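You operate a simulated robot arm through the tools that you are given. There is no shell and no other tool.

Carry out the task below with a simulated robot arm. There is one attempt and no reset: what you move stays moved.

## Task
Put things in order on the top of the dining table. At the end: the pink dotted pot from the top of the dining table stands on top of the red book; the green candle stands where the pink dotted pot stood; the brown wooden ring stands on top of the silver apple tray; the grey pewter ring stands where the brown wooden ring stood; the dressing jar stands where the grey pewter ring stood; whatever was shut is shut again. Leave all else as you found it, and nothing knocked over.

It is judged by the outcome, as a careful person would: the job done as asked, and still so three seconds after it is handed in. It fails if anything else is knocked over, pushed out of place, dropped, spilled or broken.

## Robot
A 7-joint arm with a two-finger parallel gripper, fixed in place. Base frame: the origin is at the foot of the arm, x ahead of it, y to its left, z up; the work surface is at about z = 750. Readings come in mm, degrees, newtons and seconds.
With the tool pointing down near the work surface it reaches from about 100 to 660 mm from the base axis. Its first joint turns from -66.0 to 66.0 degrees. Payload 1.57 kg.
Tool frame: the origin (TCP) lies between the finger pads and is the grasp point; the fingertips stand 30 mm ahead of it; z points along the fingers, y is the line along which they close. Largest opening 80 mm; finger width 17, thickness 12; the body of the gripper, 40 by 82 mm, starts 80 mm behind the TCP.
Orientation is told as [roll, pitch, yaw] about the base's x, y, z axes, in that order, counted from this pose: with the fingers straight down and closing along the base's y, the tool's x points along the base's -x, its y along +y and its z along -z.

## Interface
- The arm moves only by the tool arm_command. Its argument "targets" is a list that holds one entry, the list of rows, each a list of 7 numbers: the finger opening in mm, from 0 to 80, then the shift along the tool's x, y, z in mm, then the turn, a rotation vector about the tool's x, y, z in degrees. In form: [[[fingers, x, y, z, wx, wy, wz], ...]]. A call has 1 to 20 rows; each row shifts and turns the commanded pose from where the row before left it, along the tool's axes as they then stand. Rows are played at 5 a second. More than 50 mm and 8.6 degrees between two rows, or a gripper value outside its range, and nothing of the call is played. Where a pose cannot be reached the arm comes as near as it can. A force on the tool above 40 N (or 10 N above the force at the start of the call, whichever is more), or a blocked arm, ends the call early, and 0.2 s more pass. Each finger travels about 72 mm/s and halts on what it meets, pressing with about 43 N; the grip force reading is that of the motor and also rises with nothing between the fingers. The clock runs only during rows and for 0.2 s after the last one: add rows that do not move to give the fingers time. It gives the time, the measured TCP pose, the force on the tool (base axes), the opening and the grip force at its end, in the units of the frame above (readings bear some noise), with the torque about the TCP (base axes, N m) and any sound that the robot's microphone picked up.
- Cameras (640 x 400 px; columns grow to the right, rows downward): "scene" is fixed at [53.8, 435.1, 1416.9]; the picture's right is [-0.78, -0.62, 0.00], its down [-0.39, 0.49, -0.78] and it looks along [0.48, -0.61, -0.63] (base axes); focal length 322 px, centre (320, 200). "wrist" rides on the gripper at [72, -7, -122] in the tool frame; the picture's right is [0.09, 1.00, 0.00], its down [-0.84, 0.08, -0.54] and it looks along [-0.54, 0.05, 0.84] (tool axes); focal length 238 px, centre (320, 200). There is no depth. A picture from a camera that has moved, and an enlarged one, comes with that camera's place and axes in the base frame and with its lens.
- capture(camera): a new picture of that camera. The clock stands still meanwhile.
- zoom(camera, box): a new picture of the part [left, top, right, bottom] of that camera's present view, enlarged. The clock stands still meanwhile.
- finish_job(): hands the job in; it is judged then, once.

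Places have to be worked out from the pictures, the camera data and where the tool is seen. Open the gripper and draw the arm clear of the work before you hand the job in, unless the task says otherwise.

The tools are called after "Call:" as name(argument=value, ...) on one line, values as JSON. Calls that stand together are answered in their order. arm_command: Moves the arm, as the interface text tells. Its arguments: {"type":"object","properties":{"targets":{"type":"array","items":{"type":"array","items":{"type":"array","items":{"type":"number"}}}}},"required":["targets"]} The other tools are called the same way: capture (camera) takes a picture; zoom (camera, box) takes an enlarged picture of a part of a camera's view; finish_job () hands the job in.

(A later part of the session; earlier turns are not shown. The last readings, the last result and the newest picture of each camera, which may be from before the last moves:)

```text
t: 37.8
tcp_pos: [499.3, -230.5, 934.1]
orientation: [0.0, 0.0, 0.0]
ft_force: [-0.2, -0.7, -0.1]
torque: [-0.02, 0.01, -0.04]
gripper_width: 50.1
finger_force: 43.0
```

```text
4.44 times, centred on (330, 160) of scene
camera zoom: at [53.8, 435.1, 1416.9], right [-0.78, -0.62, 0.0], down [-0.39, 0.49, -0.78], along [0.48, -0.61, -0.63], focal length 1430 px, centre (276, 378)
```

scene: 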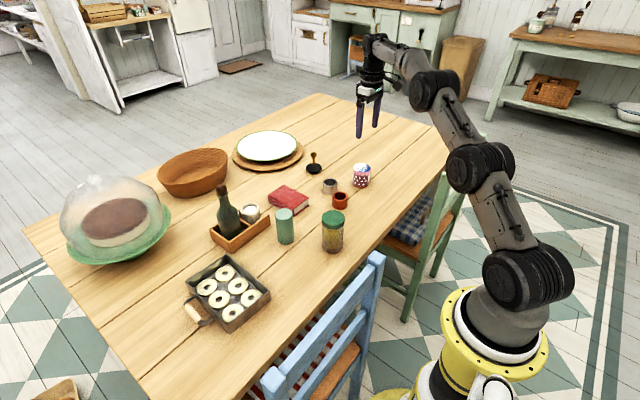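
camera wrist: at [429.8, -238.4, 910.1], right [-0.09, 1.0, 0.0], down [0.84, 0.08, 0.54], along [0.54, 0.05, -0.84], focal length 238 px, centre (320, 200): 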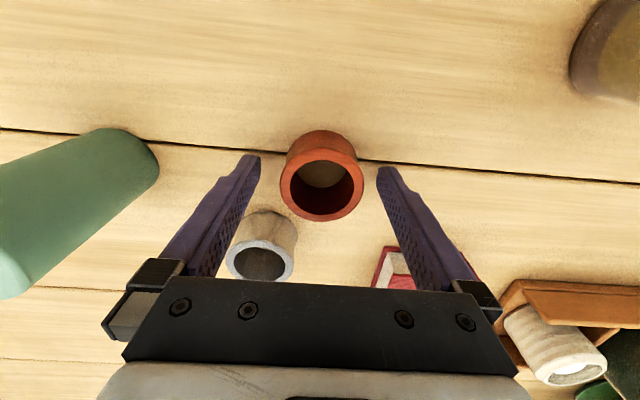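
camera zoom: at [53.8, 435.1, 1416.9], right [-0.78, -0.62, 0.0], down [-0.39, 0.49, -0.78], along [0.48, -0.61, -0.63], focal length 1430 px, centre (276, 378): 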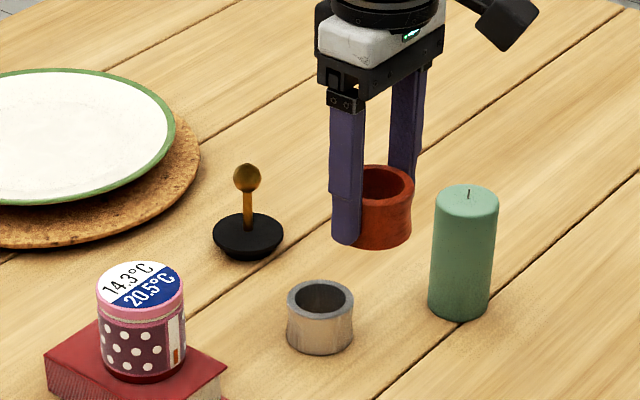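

The ring is up. I carry it level across to above the tray centre at about (511, 205).

Call:
arm_command(targets=[[[40, 0, 18, 0, 0, 0, 0], [40, -1, 34, 0, 0, 0, 0], [40, -1, 38, 0, 0, 0, 0], [40, -1, 38, 0, 0, 0, 0], [40, -1, 38, 0, 0, 0, 0], [40, -1, 38, 0, 0, 0, 0], [40, -1, 38, 0, 0, 0, 0], [40, -1, 38, 0, 0, 0, 0], [40, -1, 38, 0, 0, 0, 0], [40, -1, 38, 0, 0, 0, 0], [40, -1, 36, 0, 0, 0, 0], [40, -1, 28, 0, 0, 0, 0], [40, 0, 16, 0, 0, 0, 0], [40, 0, 0, 0, 0, 0, 0], [40, 0, 0, 0, 0, 0, 0]]])

Call:
capture(camera="wrist")

Call:
capture(camera="scene")

```text
t: 41.0
tcp_pos: [512.7, 204.2, 932.7]
orientation: [0.0, -0.1, 0.0]
ft_force: [-0.4, 0.3, 0.0]
torque: [0.01, 0.03, 0.01]
gripper_width: 50.8
finger_force: 43.0
```

```text
taken
camera wrist: at [442.4, 197.9, 1056.0], right [-0.09, 1.0, 0.0], down [0.84, 0.08, 0.54], along [0.54, 0.05, -0.84], focal length 238 px, centre (320, 200)
```

wrist: 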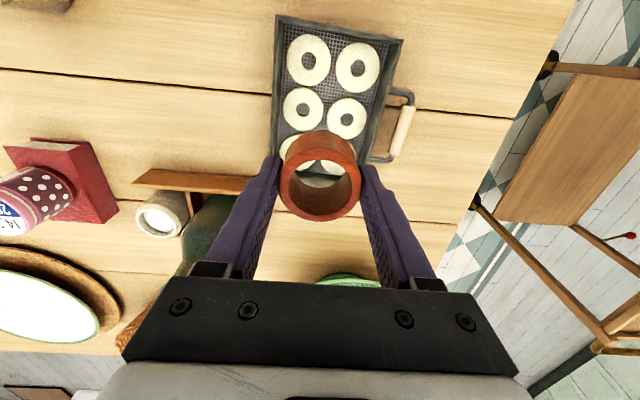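

```text
taken
```

scene: 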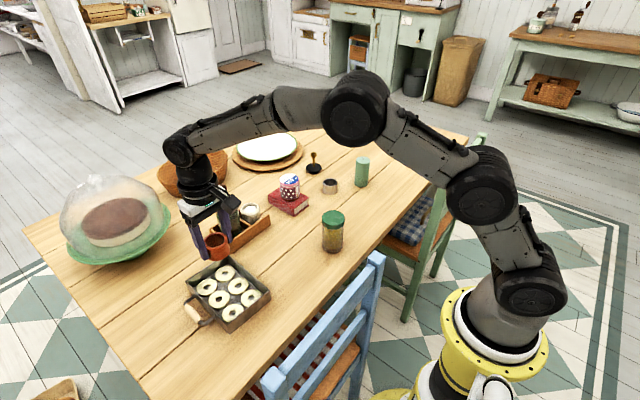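

I zoom on the tray in the wrist view to work out its interior layout.

Call:
zoom(camera="wrist", box=[240, 0, 440, 180])

Call:
zoom(camera="scene", box=[165, 215, 285, 345])

```text
2.22 times, centred on (340, 90) of wrist
camera zoom: at [442.4, 197.9, 1056.0], right [-0.09, 1.0, 0.0], down [0.84, 0.08, 0.54], along [0.54, 0.05, -0.84], focal length 530 px, centre (276, 444)
```

zoom: 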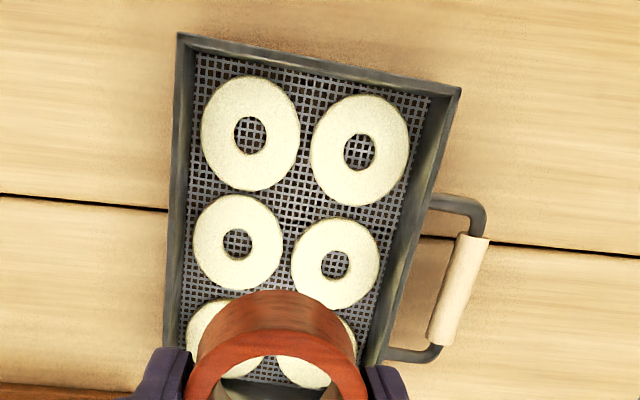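

```text
3.08 times, centred on (225, 280) of scene
camera zoom: at [53.8, 435.1, 1416.9], right [-0.78, -0.62, 0.0], down [-0.39, 0.49, -0.78], along [0.48, -0.61, -0.63], focal length 990 px, centre (612, -46)
```

zoom: 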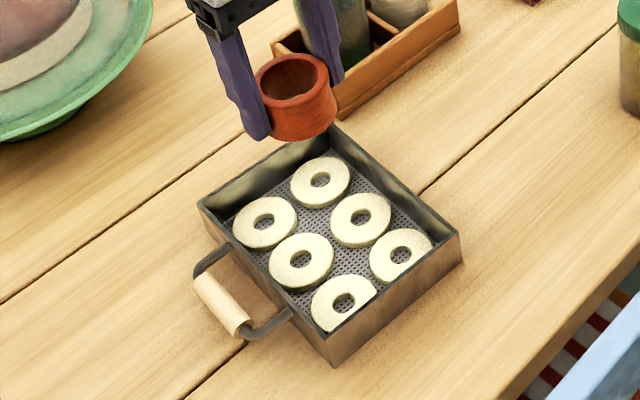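

The middle pair of apple rings lies at about (505, 184) and (512, 238), so the tray's middle is near (508, 211) with room for the fingers inside the walls. I shift there and descend to just above rim depth, then look.

Call:
arm_command(targets=[[[40, 4.2, 6.2, 12, 0, 0, 0], [40, 0, 0, 25, 0, 0, 0], [40, 0, 0, 28, 0, 0, 0], [40, 0, 0, 23, 0, 0, 0], [40, 0, 0, 14, 0, 0, 0], [40, 0, 0, 6, 0, 0, 0], [40, 0, 0, 0, 0, 0, 0], [40, 0, 0, 0, 0, 0, 0]]])

Call:
capture(camera="wrist")

Call:
zoom(camera="scene", box=[165, 225, 285, 345])

```text
t: 42.8
tcp_pos: [507.6, 214.1, 826.7]
orientation: [0.0, 0.0, 0.0]
ft_force: [0.1, -0.4, -0.2]
torque: [0.01, -0.02, 0.01]
gripper_width: 50.4
finger_force: 42.9
```

```text
taken
camera wrist: at [437.0, 206.8, 948.7], right [-0.09, 1.0, 0.0], down [0.84, 0.08, 0.54], along [0.54, 0.05, -0.84], focal length 238 px, centre (320, 200)
```

wrist: 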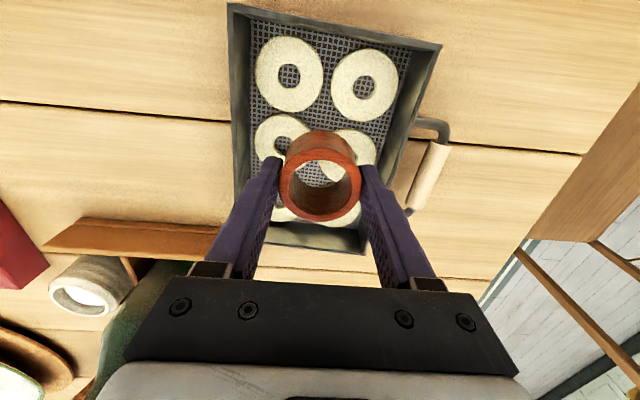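

```text
3.33 times, centred on (225, 285) of scene
camera zoom: at [53.8, 435.1, 1416.9], right [-0.78, -0.62, 0.0], down [-0.39, 0.49, -0.78], along [0.48, -0.61, -0.63], focal length 1073 px, centre (637, -83)
```

zoom: 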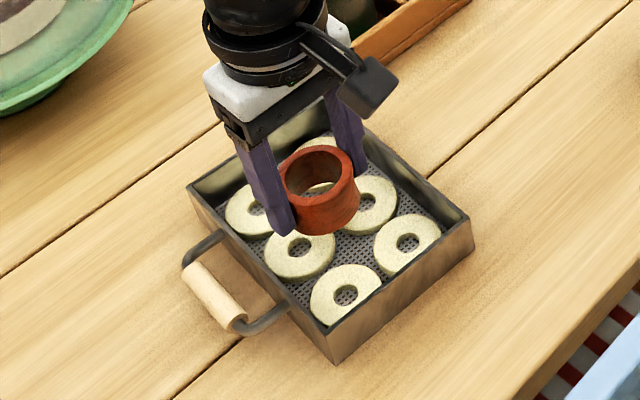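

The ring sits over the gap between the two middle apple rings. I correct 2 mm in y and lower closer, checking the force.

Call:
arm_command(targets=[[[40, 0, -2, 6, 0, 0, 0], [40, 0, 0, 6, 0, 0, 0], [40, 0, 0, 4, 0, 0, 0], [40, 0, 0, 3, 0, 0, 0], [40, 0, 0, 0, 0, 0, 0]]])

Call:
zoom(camera="scene", box=[180, 235, 280, 335])

```text
t: 44.0
tcp_pos: [507.2, 211.2, 806.3]
orientation: [0.0, 0.0, 0.0]
ft_force: [-0.2, -0.8, 0.8]
torque: [0.02, -0.02, -0.06]
gripper_width: 50.4
finger_force: 42.9
```

```text
4.00 times, centred on (230, 285) of scene
camera zoom: at [53.8, 435.1, 1416.9], right [-0.78, -0.62, 0.0], down [-0.39, 0.49, -0.78], along [0.48, -0.61, -0.63], focal length 1287 px, centre (680, -140)
```

zoom: 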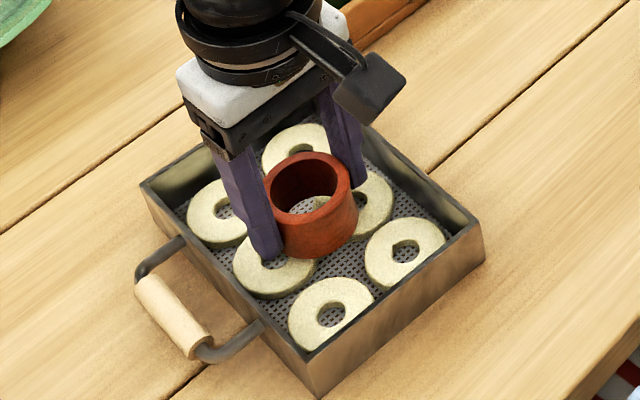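

Still no contact at z=806 (ring bottom ≈770). I creep down in small steps.

Call:
arm_command(targets=[[[40, 0, 0, 1.5, 0, 0, 0], [40, 0, 0, 1.5, 0, 0, 0], [40, 0, 0, 1, 0, 0, 0], [40, 0, 0, 0, 0, 0, 0]]])

```text
t: 45.0
tcp_pos: [506.1, 210.8, 802.7]
orientation: [0.0, -0.1, 0.0]
ft_force: [0.5, -0.4, 0.0]
torque: [0.0, 0.01, 0.01]
gripper_width: 50.6
finger_force: 43.2
```

Call:
arm_command(targets=[[[40, 0, 0, 1, 0, 0, 0], [40, 0, 0, 1, 0, 0, 0], [40, 0, 0, 1, 0, 0, 0], [40, 0, 0, 0, 0, 0, 0]]])

```text
t: 46.0
tcp_pos: [507.2, 209.3, 799.4]
orientation: [-0.1, 0.0, 0.1]
ft_force: [-1.4, -1.3, 4.0]
torque: [-0.12, 0.13, 0.02]
gripper_width: 49.9
finger_force: 42.8
```

A first touch shows (4 N at z≈799). I take one half-mm step to confirm seating and view it.

Call:
arm_command(targets=[[[40, 0, 0, 0.5, 0, 0, 0], [40, 0, 0, 0, 0, 0, 0]]])

Call:
zoom(camera="scene", box=[190, 245, 270, 325])

Call:
zoom(camera="wrist", box=[220, 60, 420, 260])

```text
t: 46.6
tcp_pos: [506.7, 210.9, 800.4]
orientation: [0.0, 0.0, 0.0]
ft_force: [-4.3, -0.6, 11.8]
torque: [-0.07, 0.33, -0.01]
gripper_width: 50.6
finger_force: 43.0
```

```text
5.00 times, centred on (230, 285) of scene
camera zoom: at [53.5, 435.0, 1417.0], right [-0.78, -0.62, 0.0], down [-0.39, 0.49, -0.78], along [0.48, -0.61, -0.63], focal length 1609 px, centre (770, -225)
```

zoom: 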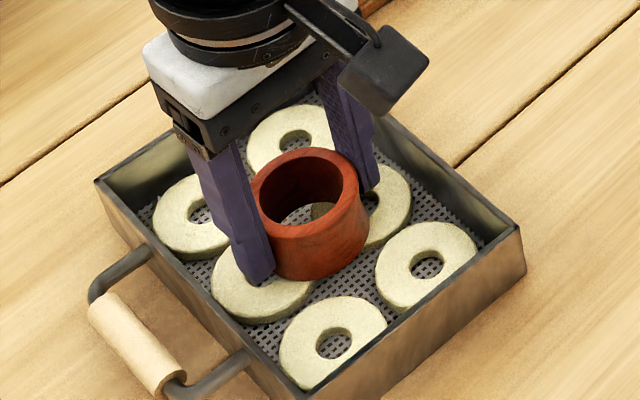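

```text
2.00 times, centred on (320, 160) of wrist
camera zoom: at [437.3, 203.1, 922.7], right [-0.09, 1.0, 0.0], down [0.84, 0.08, 0.54], along [0.54, 0.05, -0.84], focal length 477 px, centre (320, 280)
```

zoom: 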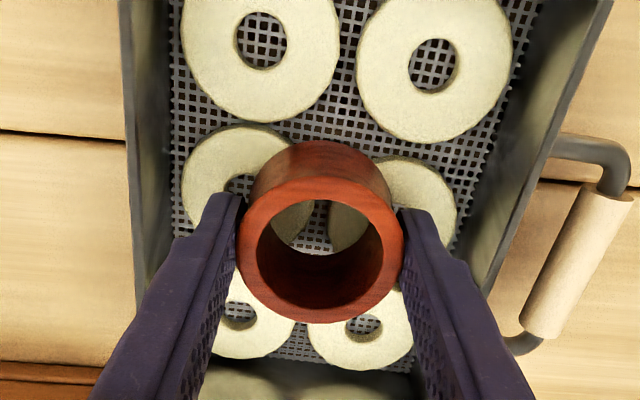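

The ring is seated on the two middle apple rings (12 N push). I back off half a mm, open only to 62 mm to stay clear of the tray walls, and check.

Call:
arm_command(targets=[[[40, 0, 0, -0.6, 0, 0, 0], [50, 0, 0, 0, 0, 0, 0], [53, 0, 0, 0, 0, 0, 0], [57, 0, 0, 0, 0, 0, 0], [62, 0, 0, 0, 0, 0, 0], [62, 0, 0, 0, 0, 0, 0]]])

Call:
zoom(camera="wrist", box=[220, 60, 420, 260])

Call:
zoom(camera="scene", box=[190, 245, 270, 325])

```text
t: 48.0
tcp_pos: [507.6, 211.3, 797.7]
orientation: [0.0, -0.1, 0.0]
ft_force: [0.3, -0.1, 0.5]
torque: [0.0, -0.03, 0.0]
gripper_width: 61.9
finger_force: 0.0
```

```text
2.00 times, centred on (320, 160) of wrist
camera zoom: at [436.5, 203.3, 922.7], right [-0.09, 1.0, 0.0], down [0.84, 0.08, 0.54], along [0.54, 0.05, -0.84], focal length 477 px, centre (320, 280)
```

zoom: 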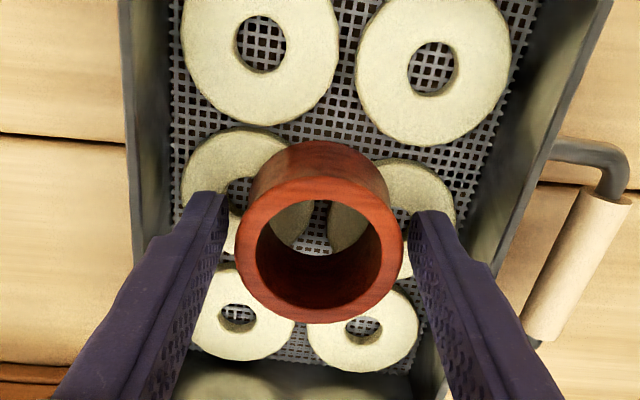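

```text
5.00 times, centred on (230, 285) of scene
camera zoom: at [53.8, 435.1, 1416.9], right [-0.78, -0.62, 0.0], down [-0.39, 0.49, -0.78], along [0.48, -0.61, -0.63], focal length 1609 px, centre (770, -225)
```

zoom: 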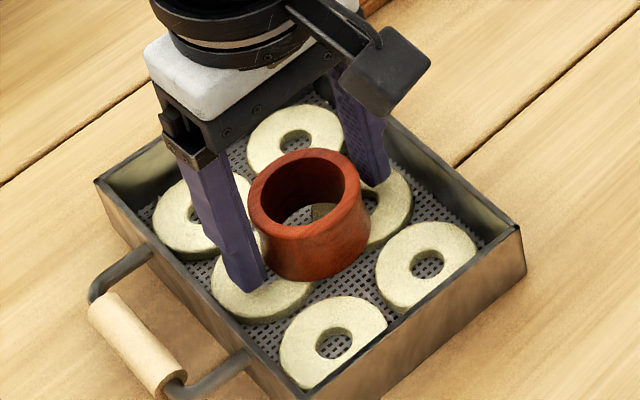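

The ring stands steady on the tray. I rise straight out, then travel to above the grey ring at about (569, -270).

Call:
arm_command(targets=[[[62, 0, 0, -8, 0, 0, 0], [62, 0, 0, -25, 0, 0, 0], [62, 0, 0, -40, 0, 0, 0], [62, 0, 0, -40, 0, 0, 0], [80, 0, 0, -20, 0, 0, 0], [80, 0, -35, 0, 0, 0, 0], [80, 0, -44, 0, 0, 0, 0], [80, 0, -44, 0, 0, 0, 0], [80, 0, -44, 0, 0, 0, 0], [80, 0, -44, 0, 0, 0, 0], [80, 0, -44, 0, 0, 0, 0], [80, 0, -44, 0, 0, 0, 0], [80, 0, -44, 0, 0, 0, 0], [80, 0, -44, 0, 0, 0, 0], [80, -20, -38, 0, 0, 0, 0], [80, -21, -32, 0, 0, 0, 0], [80, -20, -24, 0, 0, 0, 0], [80, 0, 0, 0, 0, 0, 0], [80, 0, 0, 0, 0, 0, 0]]])

Call:
capture(camera="wrist")

Call:
capture(camera="scene")

Call:
zoom(camera="scene", box=[190, 245, 270, 325])

```text
t: 52.0
tcp_pos: [568.4, -270.7, 934.3]
orientation: [0.0, 0.0, 0.0]
ft_force: [-0.6, -0.4, -0.3]
torque: [-0.02, 0.01, 0.02]
gripper_width: 80.0
finger_force: 0.0
```

```text
taken
camera wrist: at [498.0, -278.0, 1056.7], right [-0.09, 1.0, 0.0], down [0.84, 0.08, 0.54], along [0.54, 0.05, -0.84], focal length 238 px, centre (320, 200)
```

wrist: 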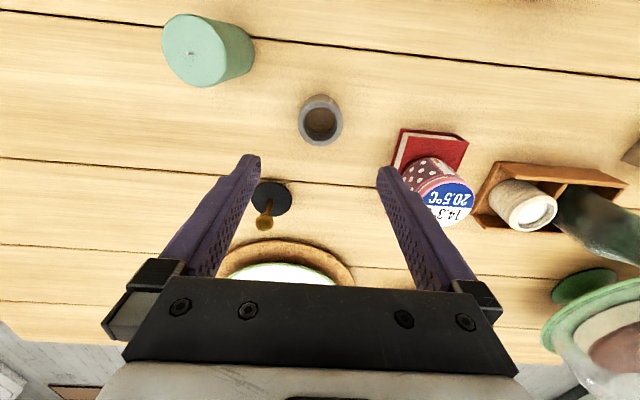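

```text
taken
```

scene: 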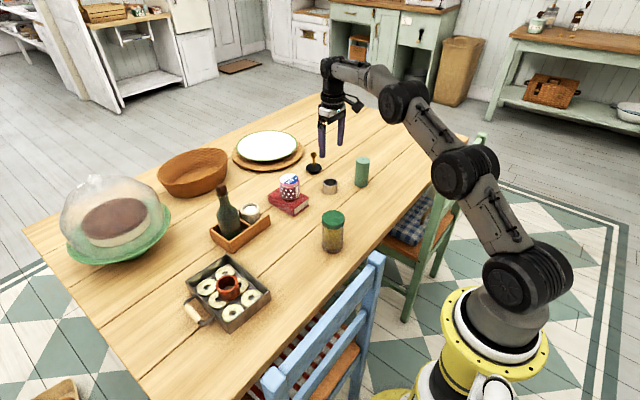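

```text
5.00 times, centred on (230, 285) of scene
camera zoom: at [53.8, 435.1, 1416.9], right [-0.78, -0.62, 0.0], down [-0.39, 0.49, -0.78], along [0.48, -0.61, -0.63], focal length 1609 px, centre (770, -225)
```

zoom: 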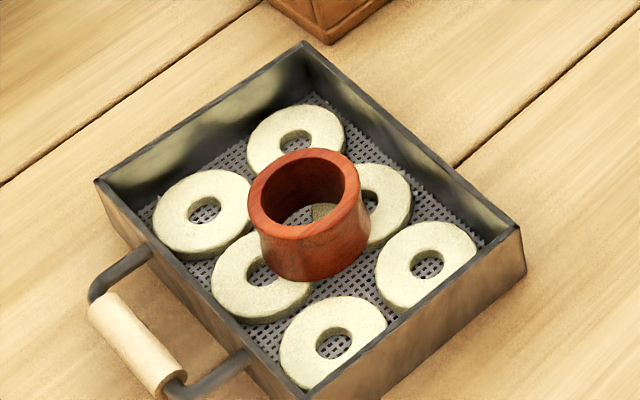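

The brown ring stands well on the tray. I zoom on the grey ring to refine its position.

Call:
zoom(camera="wrist", box=[256, 80, 384, 160])

Call:
zoom(camera="scene", box=[300, 165, 360, 205])

```text
5.00 times, centred on (320, 120) of wrist
camera zoom: at [498.0, -278.0, 1056.7], right [-0.09, 1.0, 0.0], down [0.84, 0.08, 0.54], along [0.54, 0.05, -0.84], focal length 1192 px, centre (320, 600)
```

zoom: 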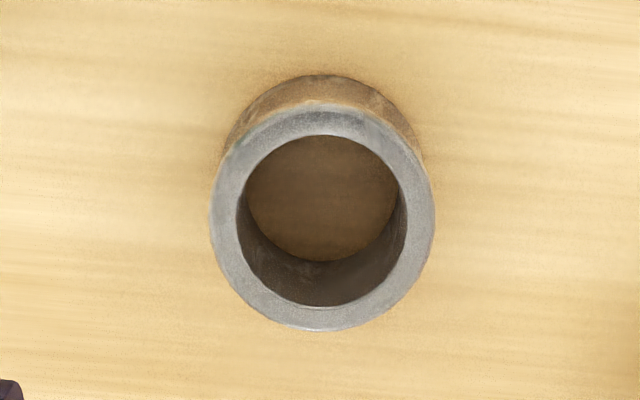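

```text
10.00 times, centred on (330, 185) of scene
camera zoom: at [53.8, 435.1, 1416.9], right [-0.78, -0.62, 0.0], down [-0.39, 0.49, -0.78], along [0.48, -0.61, -0.63], focal length 3218 px, centre (220, 350)
```

zoom: 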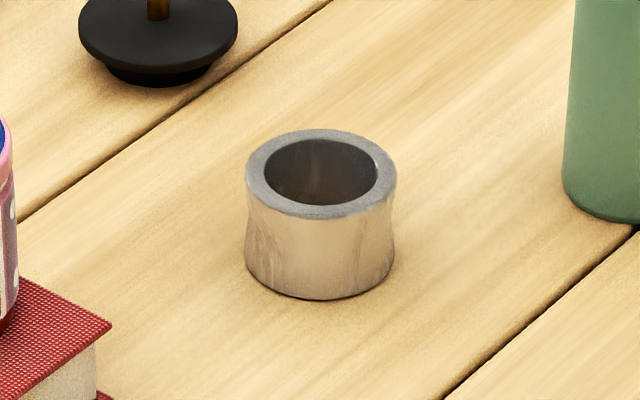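

The grey ring is at (570, -271), about 50 mm wide. I shift 1.5 mm and descend over it.

Call:
arm_command(targets=[[[80, -1.5, 0, 25, 0, 0, 0], [80, 0, 0, 30, 0, 0, 0], [80, 0, 0, 30, 0, 0, 0], [80, 0, 0, 30, 0, 0, 0], [80, 0, 0, 20, 0, 0, 0], [80, 0, 0, 10, 0, 0, 0], [80, 0, 0, 3, 0, 0, 0], [80, 0, 0, 0, 0, 0, 0]]])

Call:
capture(camera="wrist")

```text
t: 53.8
tcp_pos: [569.7, -270.5, 783.3]
orientation: [0.0, 0.0, 0.1]
ft_force: [-0.4, -0.3, -0.3]
torque: [0.01, 0.02, 0.04]
gripper_width: 80.0
finger_force: 0.1
```

```text
taken
camera wrist: at [499.7, -277.9, 906.1], right [-0.09, 1.0, 0.0], down [0.84, 0.08, 0.54], along [0.54, 0.05, -0.84], focal length 238 px, centre (320, 200)
```

wrist: 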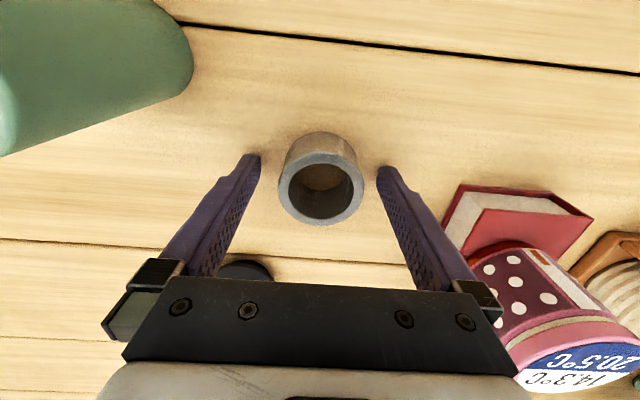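

The ring is centred between the fingers, so I close on it.

Call:
arm_command(targets=[[[66, 0, 0, 0, 0, 0, 0], [54, 0, 0, 0, 0, 0, 0], [44, 0, 0, 0, 0, 0, 0], [40, 0, 0, 0, 0, 0, 0], [40, 0, 0, 0, 0, 0, 0]]])

```text
t: 55.0
tcp_pos: [569.7, -270.9, 782.4]
orientation: [0.0, 0.0, 0.0]
ft_force: [-0.1, -0.6, 0.5]
torque: [-0.03, -0.02, 0.02]
gripper_width: 50.7
finger_force: 42.7
```

Gripped at 50.7 mm. I lift 80 mm and shift to the brown ring's former spot (500, -231).

Call:
arm_command(targets=[[[40, 0, 0, -5, 0, 0, 0], [40, 0, 0, -12, 0, 0, 0], [40, 0, 0, -25, 0, 0, 0], [40, 0, 0, -25, 0, 0, 0], [40, 0, 0, -13, 0, 0, 0], [40, 0, 0, 0, 0, 0, 0], [40, 12, 7, 0, 0, 0, 0], [40, 23, 13.3, 0, 0, 0, 0], [40, 23, 13.2, 0, 0, 0, 0], [40, 12, 6.7, 0, 0, 0, 0], [40, 0, 0, 0, 0, 0, 0], [40, 0, 0, 0, 0, 0, 0]]])

Call:
capture(camera="wrist")

Call:
zoom(camera="scene", box=[280, 130, 400, 220])

```text
t: 57.6
tcp_pos: [499.1, -228.7, 863.9]
orientation: [0.0, -0.1, 0.0]
ft_force: [0.5, -0.5, -1.1]
torque: [0.0, 0.02, -0.02]
gripper_width: 51.0
finger_force: 43.2
```

```text
taken
camera wrist: at [429.0, -236.7, 987.3], right [-0.09, 1.0, 0.0], down [0.84, 0.08, 0.54], along [0.54, 0.05, -0.84], focal length 238 px, centre (320, 200)
```

wrist: 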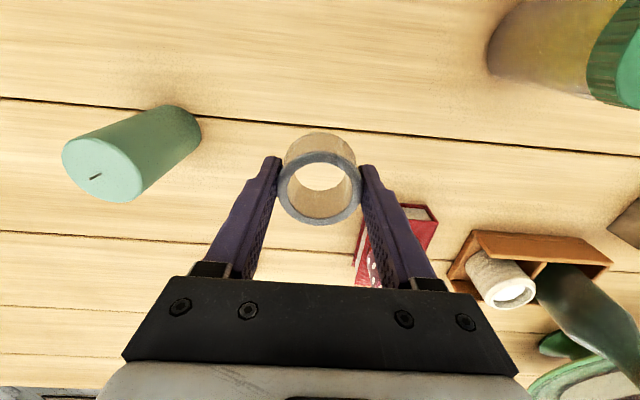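

```text
4.44 times, centred on (340, 175) of scene
camera zoom: at [53.8, 435.1, 1416.9], right [-0.78, -0.62, 0.0], down [-0.39, 0.49, -0.78], along [0.48, -0.61, -0.63], focal length 1430 px, centre (231, 311)
```

zoom: 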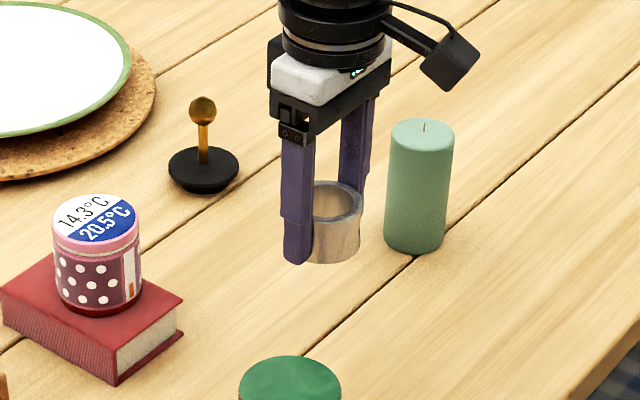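

In position above the old brown-ring spot. I descend 77 of the 80 mm and then creep.

Call:
arm_command(targets=[[[40, 0, -0.5, 15, 0, 0, 0], [40, 0, 0, 25, 0, 0, 0], [40, 0, 0, 20, 0, 0, 0], [40, 0, 0, 11, 0, 0, 0], [40, 0, 0, 5, 0, 0, 0], [40, 0, 0, 1, 0, 0, 0], [40, 0, 0, 0, 0, 0, 0]]])

```text
t: 59.2
tcp_pos: [499.8, -230.8, 786.2]
orientation: [0.0, 0.0, -0.1]
ft_force: [-0.2, -0.3, -0.5]
torque: [-0.02, 0.0, 0.0]
gripper_width: 50.8
finger_force: 42.9
```

Call:
arm_command(targets=[[[40, 0, 0, 1, 0, 0, 0], [40, 0, 0, 1, 0, 0, 0], [40, 0, 0, 0.7, 0, 0, 0], [40, 0, 0, 0, 0, 0, 0]]])

```text
t: 60.2
tcp_pos: [500.1, -231.1, 784.8]
orientation: [-0.1, 0.0, 0.1]
ft_force: [-0.1, 0.5, -0.2]
torque: [-0.04, 0.0, -0.01]
gripper_width: 51.0
finger_force: 43.1
```

No contact yet; I take two more half-mm steps.

Call:
arm_command(targets=[[[40, 0, 0, 0.6, 0, 0, 0], [40, 0, 0, 0.6, 0, 0, 0], [40, 0, 0, 0, 0, 0, 0]]])

```text
t: 61.0
tcp_pos: [500.5, -231.0, 783.4]
orientation: [0.0, 0.0, -0.1]
ft_force: [-0.8, 2.3, 4.6]
torque: [0.13, 0.16, -0.03]
gripper_width: 50.8
finger_force: 43.0
```

Contact (about 5 N) at the table level. I open gradually.

Call:
arm_command(targets=[[[50, 0, 0, -0.2, 0, 0, 0], [53, 0, 0, 0, 0, 0, 0], [58, 0, 0, 0, 0, 0, 0], [66, 0, 0, 0, 0, 0, 0], [76, 0, 0, 0, 0, 0, 0], [80, 0, 0, 0, 0, 0, 0], [80, 0, 0, 0, 0, 0, 0]]])

Call:
capture(camera="wrist")

Call:
zoom(camera="scene", box=[280, 130, 400, 220])

```text
t: 62.6
tcp_pos: [500.7, -230.9, 783.8]
orientation: [0.0, 0.1, 0.0]
ft_force: [0.4, -0.7, -1.4]
torque: [-0.03, 0.01, -0.01]
gripper_width: 79.7
finger_force: 0.0
```

```text
taken
camera wrist: at [429.6, -238.3, 906.1], right [-0.09, 1.0, 0.0], down [0.84, 0.08, 0.54], along [0.54, 0.05, -0.84], focal length 238 px, centre (320, 200)
```

wrist: 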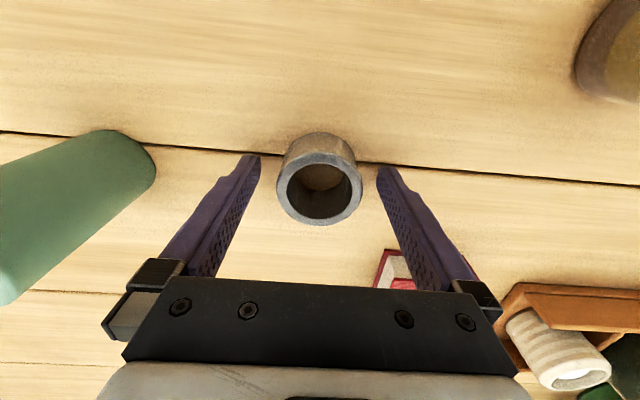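

```text
4.44 times, centred on (340, 175) of scene
camera zoom: at [53.8, 435.1, 1416.9], right [-0.78, -0.62, 0.0], down [-0.39, 0.49, -0.78], along [0.48, -0.61, -0.63], focal length 1430 px, centre (231, 311)
```

zoom: 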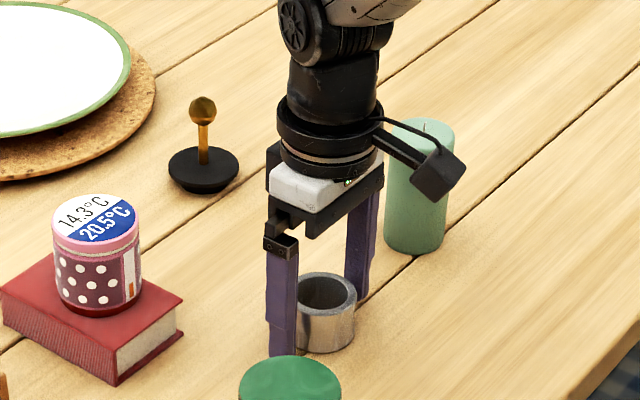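

The grey ring now stands in the brown ring's old spot. I rise and move over the dressing jar at about (410, -71).

Call:
arm_command(targets=[[[80, 0, 0, -10, 0, 0, 0], [80, 0, 0, -30, 0, 0, 0], [80, 0, 0, -45, 0, 0, 0], [80, 0, 0, -45, 0, 0, 0], [80, 0, 0, -30, 0, 0, 0], [80, 18.1, 32, 0, 0, 0, 0], [80, 18.1, 32, 0, 0, 0, 0], [80, 18.1, 32, 0, 0, 0, 0], [80, 18.1, 32, 0, 0, 0, 0], [80, 18.1, 32, 0, 0, 0, 0], [80, 0, 0, 0, 0, 0, 0], [80, 0, 0, 0, 0, 0, 0]]])

Call:
capture(camera="wrist")

Call:
zoom(camera="scene", box=[300, 200, 370, 260])

Call:
zoom(camera="scene", box=[270, 140, 390, 220])

```text
t: 65.2
tcp_pos: [408.6, -73.3, 945.7]
orientation: [0.1, 0.0, 0.0]
ft_force: [-0.5, -0.1, -0.3]
torque: [0.01, 0.0, 0.01]
gripper_width: 80.0
finger_force: 0.1
```

```text
taken
camera wrist: at [337.9, -80.1, 1067.2], right [-0.09, 1.0, 0.0], down [0.84, 0.08, 0.54], along [0.54, 0.05, -0.84], focal length 238 px, centre (320, 200)
```

wrist: 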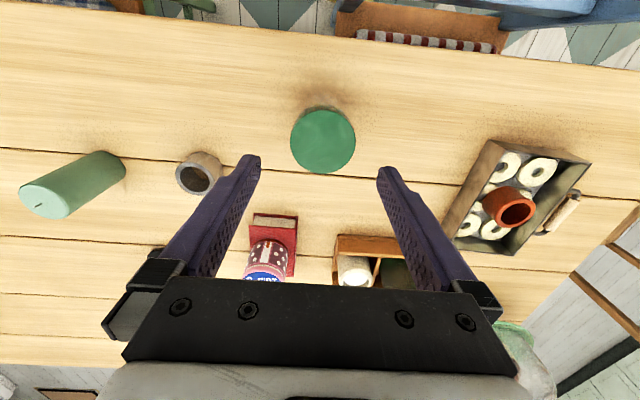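

```text
6.67 times, centred on (335, 230) of scene
camera zoom: at [53.8, 435.1, 1416.9], right [-0.78, -0.62, 0.0], down [-0.39, 0.49, -0.78], along [0.48, -0.61, -0.63], focal length 2145 px, centre (220, 0)
```

zoom: 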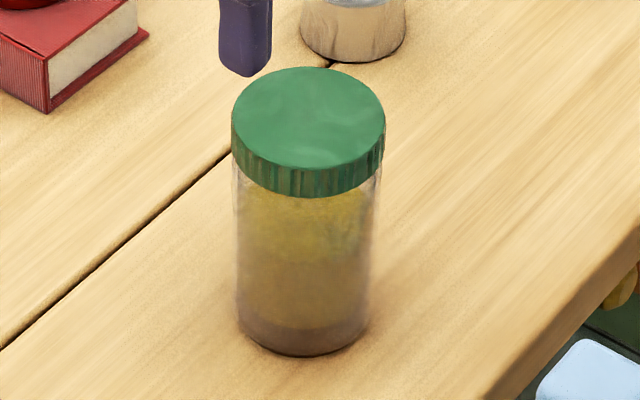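

```text
5.00 times, centred on (330, 180) of scene
camera zoom: at [53.8, 435.1, 1416.9], right [-0.78, -0.62, 0.0], down [-0.39, 0.49, -0.78], along [0.48, -0.61, -0.63], focal length 1609 px, centre (270, 300)
```

zoom: 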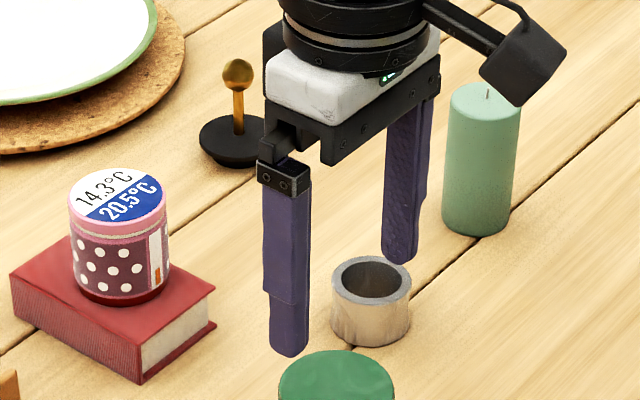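

I zoom in to measure the jar lid's centre from the wrist.

Call:
zoom(camera="wrist", box=[260, 90, 388, 170])

```text
5.00 times, centred on (324, 130) of wrist
camera zoom: at [337.9, -80.1, 1067.2], right [-0.09, 1.0, 0.0], down [0.84, 0.08, 0.54], along [0.54, 0.05, -0.84], focal length 1192 px, centre (300, 550)
```

zoom: 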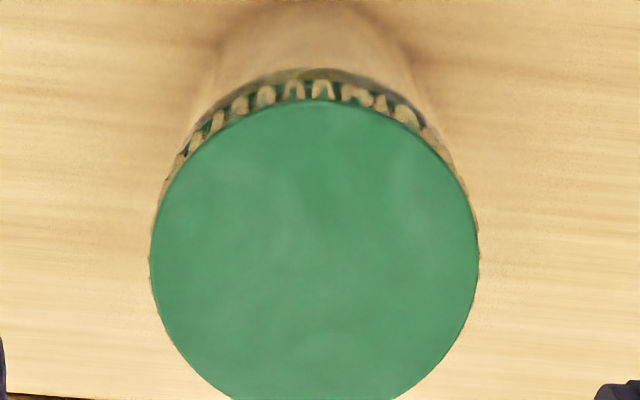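

The jar lid centre is at (411, -71), 60 mm wide with its top at z≈858. I align and descend to z≈800.

Call:
arm_command(targets=[[[80, -2.4, 2, 20, 0, 0, 0], [80, 0, 0, 28, 0, 0, 0], [80, 0, 0, 28, 0, 0, 0], [80, 0, 0, 28, 0, 0, 0], [80, 0, 0, 22, 0, 0, 0], [80, 0, 0, 13, 0, 0, 0], [80, 0, 0, 5, 0, 0, 0], [80, 0, 0, 0, 0, 0, 0]]])

Call:
capture(camera="wrist")

Call:
zoom(camera="scene", box=[280, 170, 400, 265])

```text
t: 67.0
tcp_pos: [410.3, -69.3, 798.3]
orientation: [0.0, 0.0, -0.1]
ft_force: [0.2, -0.1, -0.4]
torque: [-0.03, -0.05, 0.01]
gripper_width: 80.0
finger_force: 0.0
```

```text
taken
camera wrist: at [340.7, -76.8, 921.9], right [-0.09, 1.0, 0.0], down [0.84, 0.08, 0.54], along [0.54, 0.05, -0.84], focal length 238 px, centre (320, 200)
```

wrist: 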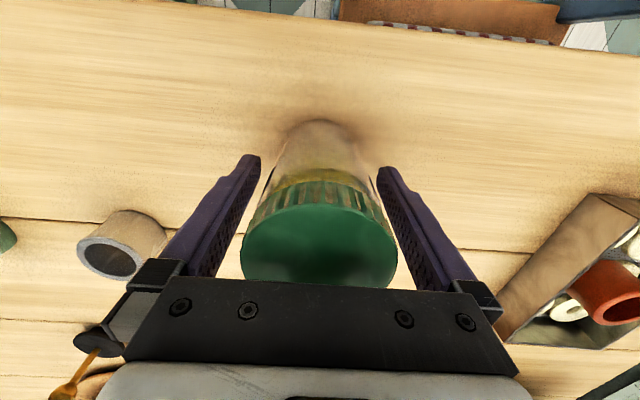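

```text
4.21 times, centred on (340, 218) of scene
camera zoom: at [53.8, 435.1, 1416.9], right [-0.78, -0.62, 0.0], down [-0.39, 0.49, -0.78], along [0.48, -0.61, -0.63], focal length 1355 px, centre (236, 126)
```

zoom: 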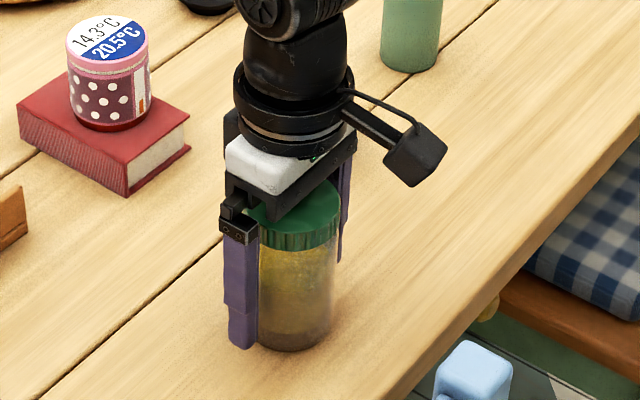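

The jar is centred between the fingers with no contact. I close on it.

Call:
arm_command(targets=[[[68, 0, 0, 0, 0, 0, 0], [60, 0, 0, 0, 0, 0, 0], [52, 0, 0, 0, 0, 0, 0], [46, 0, 0, 0, 0, 0, 0], [46, 0, 0, 0, 0, 0, 0]]])

Call:
zoom(camera="scene", box=[290, 190, 380, 260])

```text
t: 68.2
tcp_pos: [411.6, -69.7, 800.3]
orientation: [-0.1, 0.0, 0.0]
ft_force: [-0.4, -2.5, -0.2]
torque: [0.06, 0.0, 0.04]
gripper_width: 60.3
finger_force: 42.6
```

```text
5.71 times, centred on (335, 225) of scene
camera zoom: at [53.8, 435.1, 1416.9], right [-0.78, -0.62, 0.0], down [-0.39, 0.49, -0.78], along [0.48, -0.61, -0.63], focal length 1839 px, centre (234, 57)
```

zoom: 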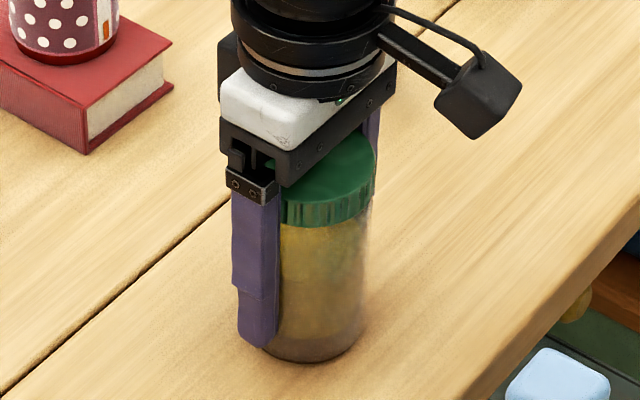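

It holds at 60.3 mm, so the fingers bear on the lid. I lift only 6 mm to see whether the whole jar comes along.

Call:
arm_command(targets=[[[46, 0, 0, -2, 0, 0, 0], [46, 0, 0, -2, 0, 0, 0], [46, 0, 0, -2, 0, 0, 0], [46, 0, 0, 0, 0, 0, 0], [46, 0, 0, 0, 0, 0, 0]]])

Call:
zoom(camera="scene", box=[290, 190, 380, 260])

```text
t: 69.4
tcp_pos: [411.5, -70.0, 806.5]
orientation: [0.0, 0.0, 0.0]
ft_force: [-0.4, -0.7, -3.5]
torque: [0.0, -0.03, 0.04]
gripper_width: 59.9
finger_force: 43.2
```

```text
5.71 times, centred on (335, 225) of scene
camera zoom: at [53.9, 435.1, 1416.9], right [-0.78, -0.62, 0.0], down [-0.39, 0.49, -0.78], along [0.48, -0.61, -0.63], focal length 1839 px, centre (234, 57)
```

zoom: 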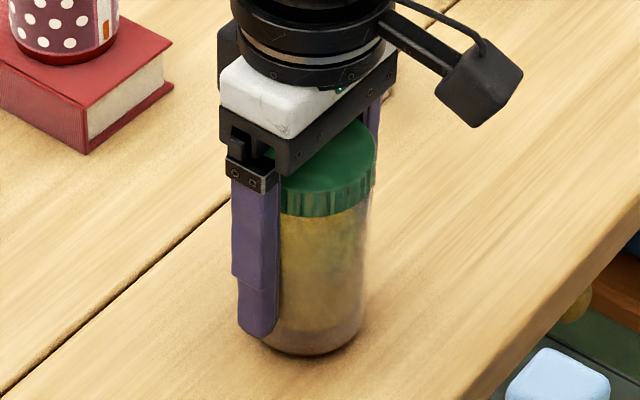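

The whole jar came up (3.5 N, lid and base together). I lift to z≈925.

Call:
arm_command(targets=[[[46, 0, 0, -10, 0, 0, 0], [46, 0, 0, -20, 0, 0, 0], [46, 0, 0, -28, 0, 0, 0], [46, 0, 0, -28, 0, 0, 0], [46, 0, 0, -20, 0, 0, 0], [46, 0, 0, -12, 0, 0, 0], [46, 0, 0, 0, 0, 0, 0]]])

Call:
zoom(camera="scene", box=[270, 140, 390, 240])

```text
t: 71.0
tcp_pos: [412.0, -70.1, 922.6]
orientation: [0.0, 0.0, 0.0]
ft_force: [0.5, -0.2, -4.6]
torque: [-0.01, 0.01, -0.02]
gripper_width: 59.9
finger_force: 42.2
```

```text
4.00 times, centred on (330, 190) of scene
camera zoom: at [53.9, 435.1, 1416.9], right [-0.78, -0.62, 0.0], down [-0.39, 0.49, -0.78], along [0.48, -0.61, -0.63], focal length 1287 px, centre (280, 240)
```

zoom: 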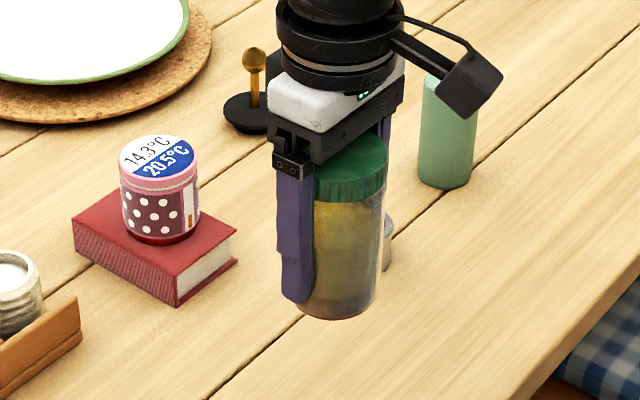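

The jar hangs upright. I carry it level to above the grey ring's former spot (570, -271).

Call:
arm_command(targets=[[[46, -8, -10, 0, 0, 0, 0], [46, -18, -22.7, 0, 0, 0, 0], [46, -22, -27.8, 0, 0, 0, 0], [46, -22, -27.8, 0, 0, 0, 0], [46, -22, -27.8, 0, 0, 0, 0], [46, -22, -27.8, 0, 0, 0, 0], [46, -22, -27.8, 0, 0, 0, 0], [46, -14.5, -18.3, 0, 0, 0, 0], [46, -8, -10.2, 0, 0, 0, 0], [46, 0, 0, 0, 0, 0, 0], [46, 0, 0, 0, 0, 0, 0]]])

Call:
capture(camera="wrist")

Call:
zoom(camera="scene", box=[260, 100, 400, 210])

```text
t: 73.4
tcp_pos: [570.0, -271.0, 924.0]
orientation: [0.1, 0.0, 0.0]
ft_force: [0.6, -0.2, -4.4]
torque: [0.0, 0.01, 0.03]
gripper_width: 59.8
finger_force: 43.0
```

```text
taken
camera wrist: at [500.2, -277.3, 1047.0], right [-0.09, 1.0, 0.0], down [0.84, 0.08, 0.54], along [0.54, 0.05, -0.84], focal length 238 px, centre (320, 200)
```

wrist: 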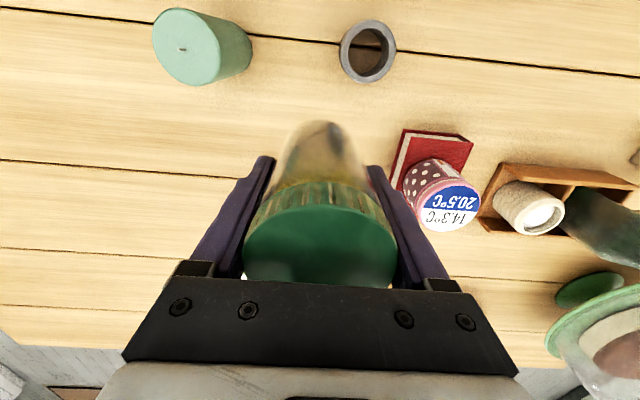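

```text
3.64 times, centred on (330, 155) of scene
camera zoom: at [53.9, 435.1, 1416.9], right [-0.78, -0.62, 0.0], down [-0.39, 0.49, -0.78], along [0.48, -0.61, -0.63], focal length 1170 px, centre (284, 364)
```

zoom: 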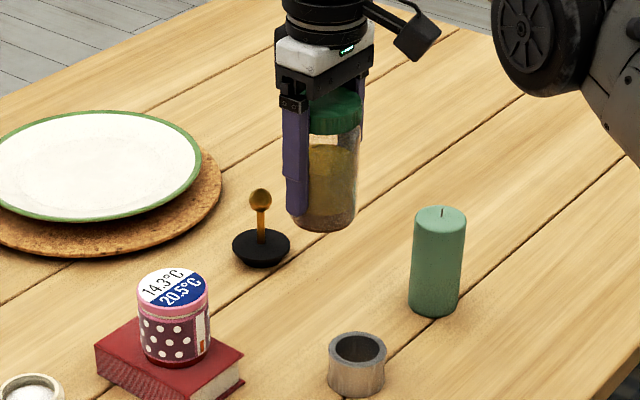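

In position. I descend 118 of the 124 mm lifted, easing at the end.

Call:
arm_command(targets=[[[46, 0, 0, 14, 0, 0, 0], [46, 0, 0, 26, 0, 0, 0], [46, 0, 0, 28, 0, 0, 0], [46, 0, 0, 24, 0, 0, 0], [46, 0, 0, 15, 0, 0, 0], [46, 0, 0, 8, 0, 0, 0], [46, 0, 0, 3, 0, 0, 0], [46, 0, 0, 0, 0, 0, 0]]])

Call:
zoom(camera="scene", box=[260, 120, 400, 220])

```text
t: 75.2
tcp_pos: [569.6, -268.6, 803.8]
orientation: [0.0, 0.0, 0.0]
ft_force: [-0.2, -0.5, -4.3]
torque: [-0.01, 0.0, 0.0]
gripper_width: 59.9
finger_force: 43.1
```

```text
4.00 times, centred on (330, 170) of scene
camera zoom: at [53.9, 435.1, 1416.9], right [-0.78, -0.62, 0.0], down [-0.39, 0.49, -0.78], along [0.48, -0.61, -0.63], focal length 1287 px, centre (280, 320)
```

zoom: 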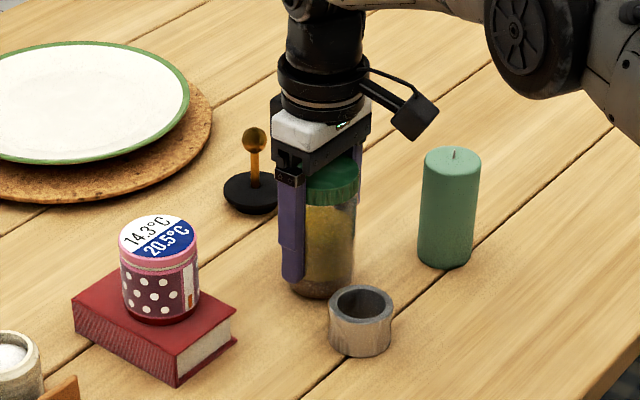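

The jar is a few mm above the table and still free (-4.3 N). I creep down in 1 mm steps.

Call:
arm_command(targets=[[[46, 0, 0, 1.2, 0, 0, 0], [46, 0, 0, 1.2, 0, 0, 0], [46, 0, 0, 1, 0, 0, 0], [46, 0, 0, 0, 0, 0, 0]]])

```text
t: 76.2
tcp_pos: [568.7, -269.0, 801.2]
orientation: [0.0, 0.0, 0.0]
ft_force: [-0.3, 0.2, -4.2]
torque: [0.01, 0.02, 0.01]
gripper_width: 59.7
finger_force: 43.1
```

Call:
arm_command(targets=[[[46, 0, 0, 0.8, 0, 0, 0], [46, 0, 0, 0.8, 0, 0, 0], [46, 0, 0, 0.6, 0, 0, 0], [46, 0, 0, 0, 0, 0, 0]]])

```text
t: 77.2
tcp_pos: [569.6, -269.5, 800.0]
orientation: [0.0, 0.0, 0.0]
ft_force: [-0.7, 0.2, -4.7]
torque: [0.02, -0.02, 0.0]
gripper_width: 59.7
finger_force: 42.9
```

Still hanging free. I take a few more half-mm steps.

Call:
arm_command(targets=[[[46, 0, 0, 0.6, 0, 0, 0], [46, 0, 0, 0.6, 0, 0, 0], [46, 0, 0, 0, 0, 0, 0]]])

```text
t: 78.0
tcp_pos: [569.7, -270.6, 801.1]
orientation: [0.1, 0.0, 0.0]
ft_force: [-1.8, 0.0, 2.0]
torque: [-0.06, 0.27, -0.02]
gripper_width: 59.5
finger_force: 43.4
```

The jar has landed (the force went from -4.7 to +2 N). I open slowly.

Call:
arm_command(targets=[[[60, 0, 0, 0, 0, 0, 0], [63, 0, 0, 0, 0, 0, 0], [67, 0, 0, 0, 0, 0, 0], [73, 0, 0, 0, 0, 0, 0], [80, 0, 0, 0, 0, 0, 0], [80, 0, 0, 0, 0, 0, 0]]])

Call:
capture(camera="wrist")

Call:
zoom(camera="scene", box=[280, 130, 380, 210])

```text
t: 79.4
tcp_pos: [570.1, -271.1, 798.6]
orientation: [0.0, 0.0, 0.0]
ft_force: [-0.5, 0.0, 0.4]
torque: [0.0, -0.05, -0.01]
gripper_width: 79.9
finger_force: 0.1
```

```text
taken
camera wrist: at [499.4, -276.9, 921.9], right [-0.09, 1.0, 0.0], down [0.84, 0.08, 0.54], along [0.54, 0.05, -0.84], focal length 238 px, centre (320, 200)
```

wrist: 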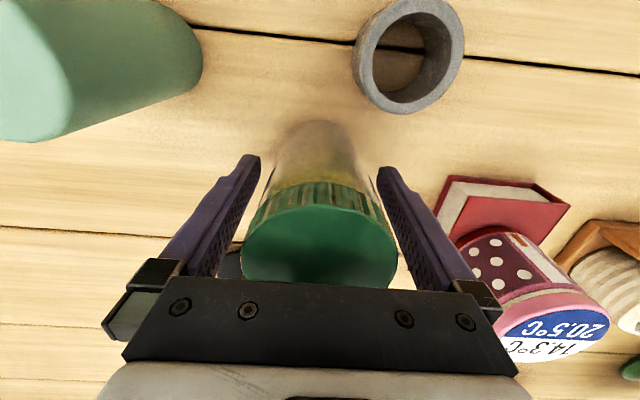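

```text
5.00 times, centred on (330, 170) of scene
camera zoom: at [53.8, 435.1, 1416.9], right [-0.78, -0.62, 0.0], down [-0.39, 0.49, -0.78], along [0.48, -0.61, -0.63], focal length 1609 px, centre (270, 350)
```

zoom: 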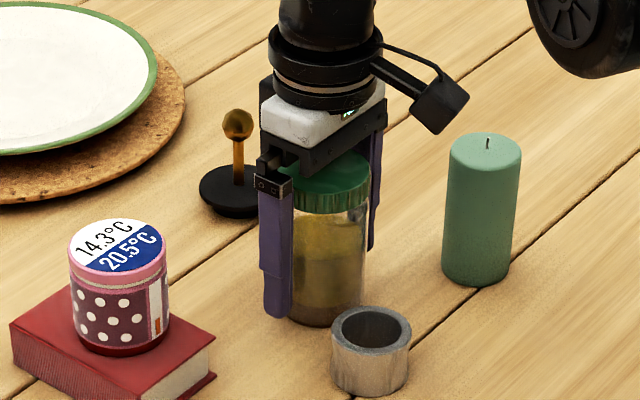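

The jar stands free. I rise straight up and then retreat to about the starting pose, clear of the table items.

Call:
arm_command(targets=[[[80, 0, 0, -8, 0, 0, 0], [80, 0, 0, -20, 0, 0, 0], [80, 0, 0, -35, 0, 0, 0], [80, 0, 0, -40, 0, 0, 0], [80, 0, 0, -40, 0, 0, 0], [80, 34, 24.5, -16, 0, 0, 0], [80, 34, 24.5, -16, 0, 0, 0], [80, 34, 24.5, -16, 0, 0, 0], [80, 34, 24.5, -16, 0, 0, 0], [80, 34, 24.5, -16, 0, 0, 0], [80, 0, 0, 0, 0, 0, 0], [80, 0, 0, 0, 0, 0, 0]]])

Call:
capture(camera="scene")

Call:
capture(camera="wrist")

Call:
zoom(camera="scene", box=[180, 130, 400, 270])

Call:
zoom(camera="scene", box=[170, 235, 290, 345])

```text
t: 82.0
tcp_pos: [400.7, -145.3, 1025.1]
orientation: [0.1, 0.1, -0.1]
ft_force: [-0.3, -0.3, -0.5]
torque: [0.01, -0.03, 0.02]
gripper_width: 80.2
finger_force: 0.2
```

```text
taken
```

scene: 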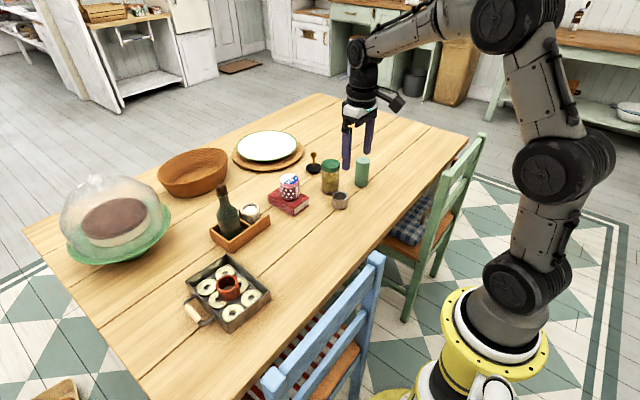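

```text
taken
camera wrist: at [329.7, -152.9, 1148.1], right [-0.09, 1.0, 0.0], down [0.84, 0.08, 0.54], along [0.54, 0.05, -0.84], focal length 238 px, centre (320, 200)
```

wrist: 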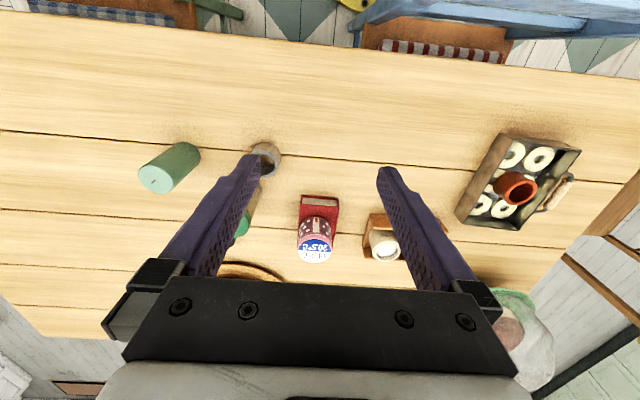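

```text
2.86 times, centred on (290, 200) of scene
camera zoom: at [53.8, 435.1, 1416.9], right [-0.78, -0.62, 0.0], down [-0.39, 0.49, -0.78], along [0.48, -0.61, -0.63], focal length 919 px, centre (406, 200)
```

zoom: 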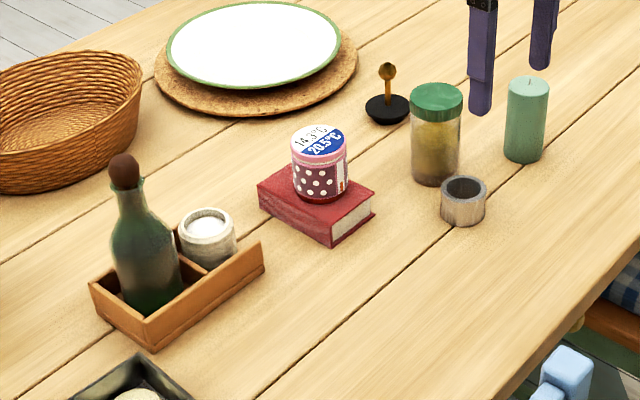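

```text
3.64 times, centred on (230, 290) of scene
camera zoom: at [53.8, 435.1, 1416.9], right [-0.78, -0.62, 0.0], down [-0.39, 0.49, -0.78], along [0.48, -0.61, -0.63], focal length 1170 px, centre (647, -127)
```

zoom: 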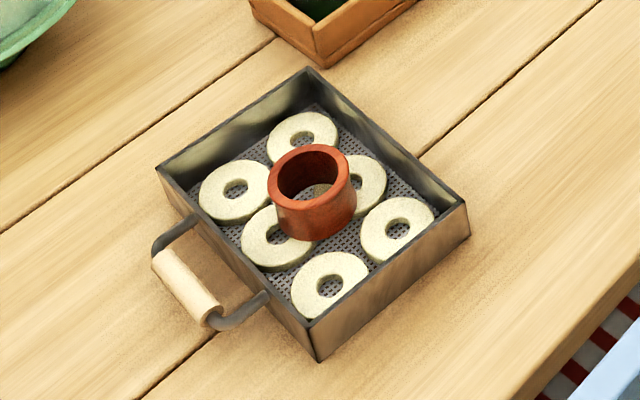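

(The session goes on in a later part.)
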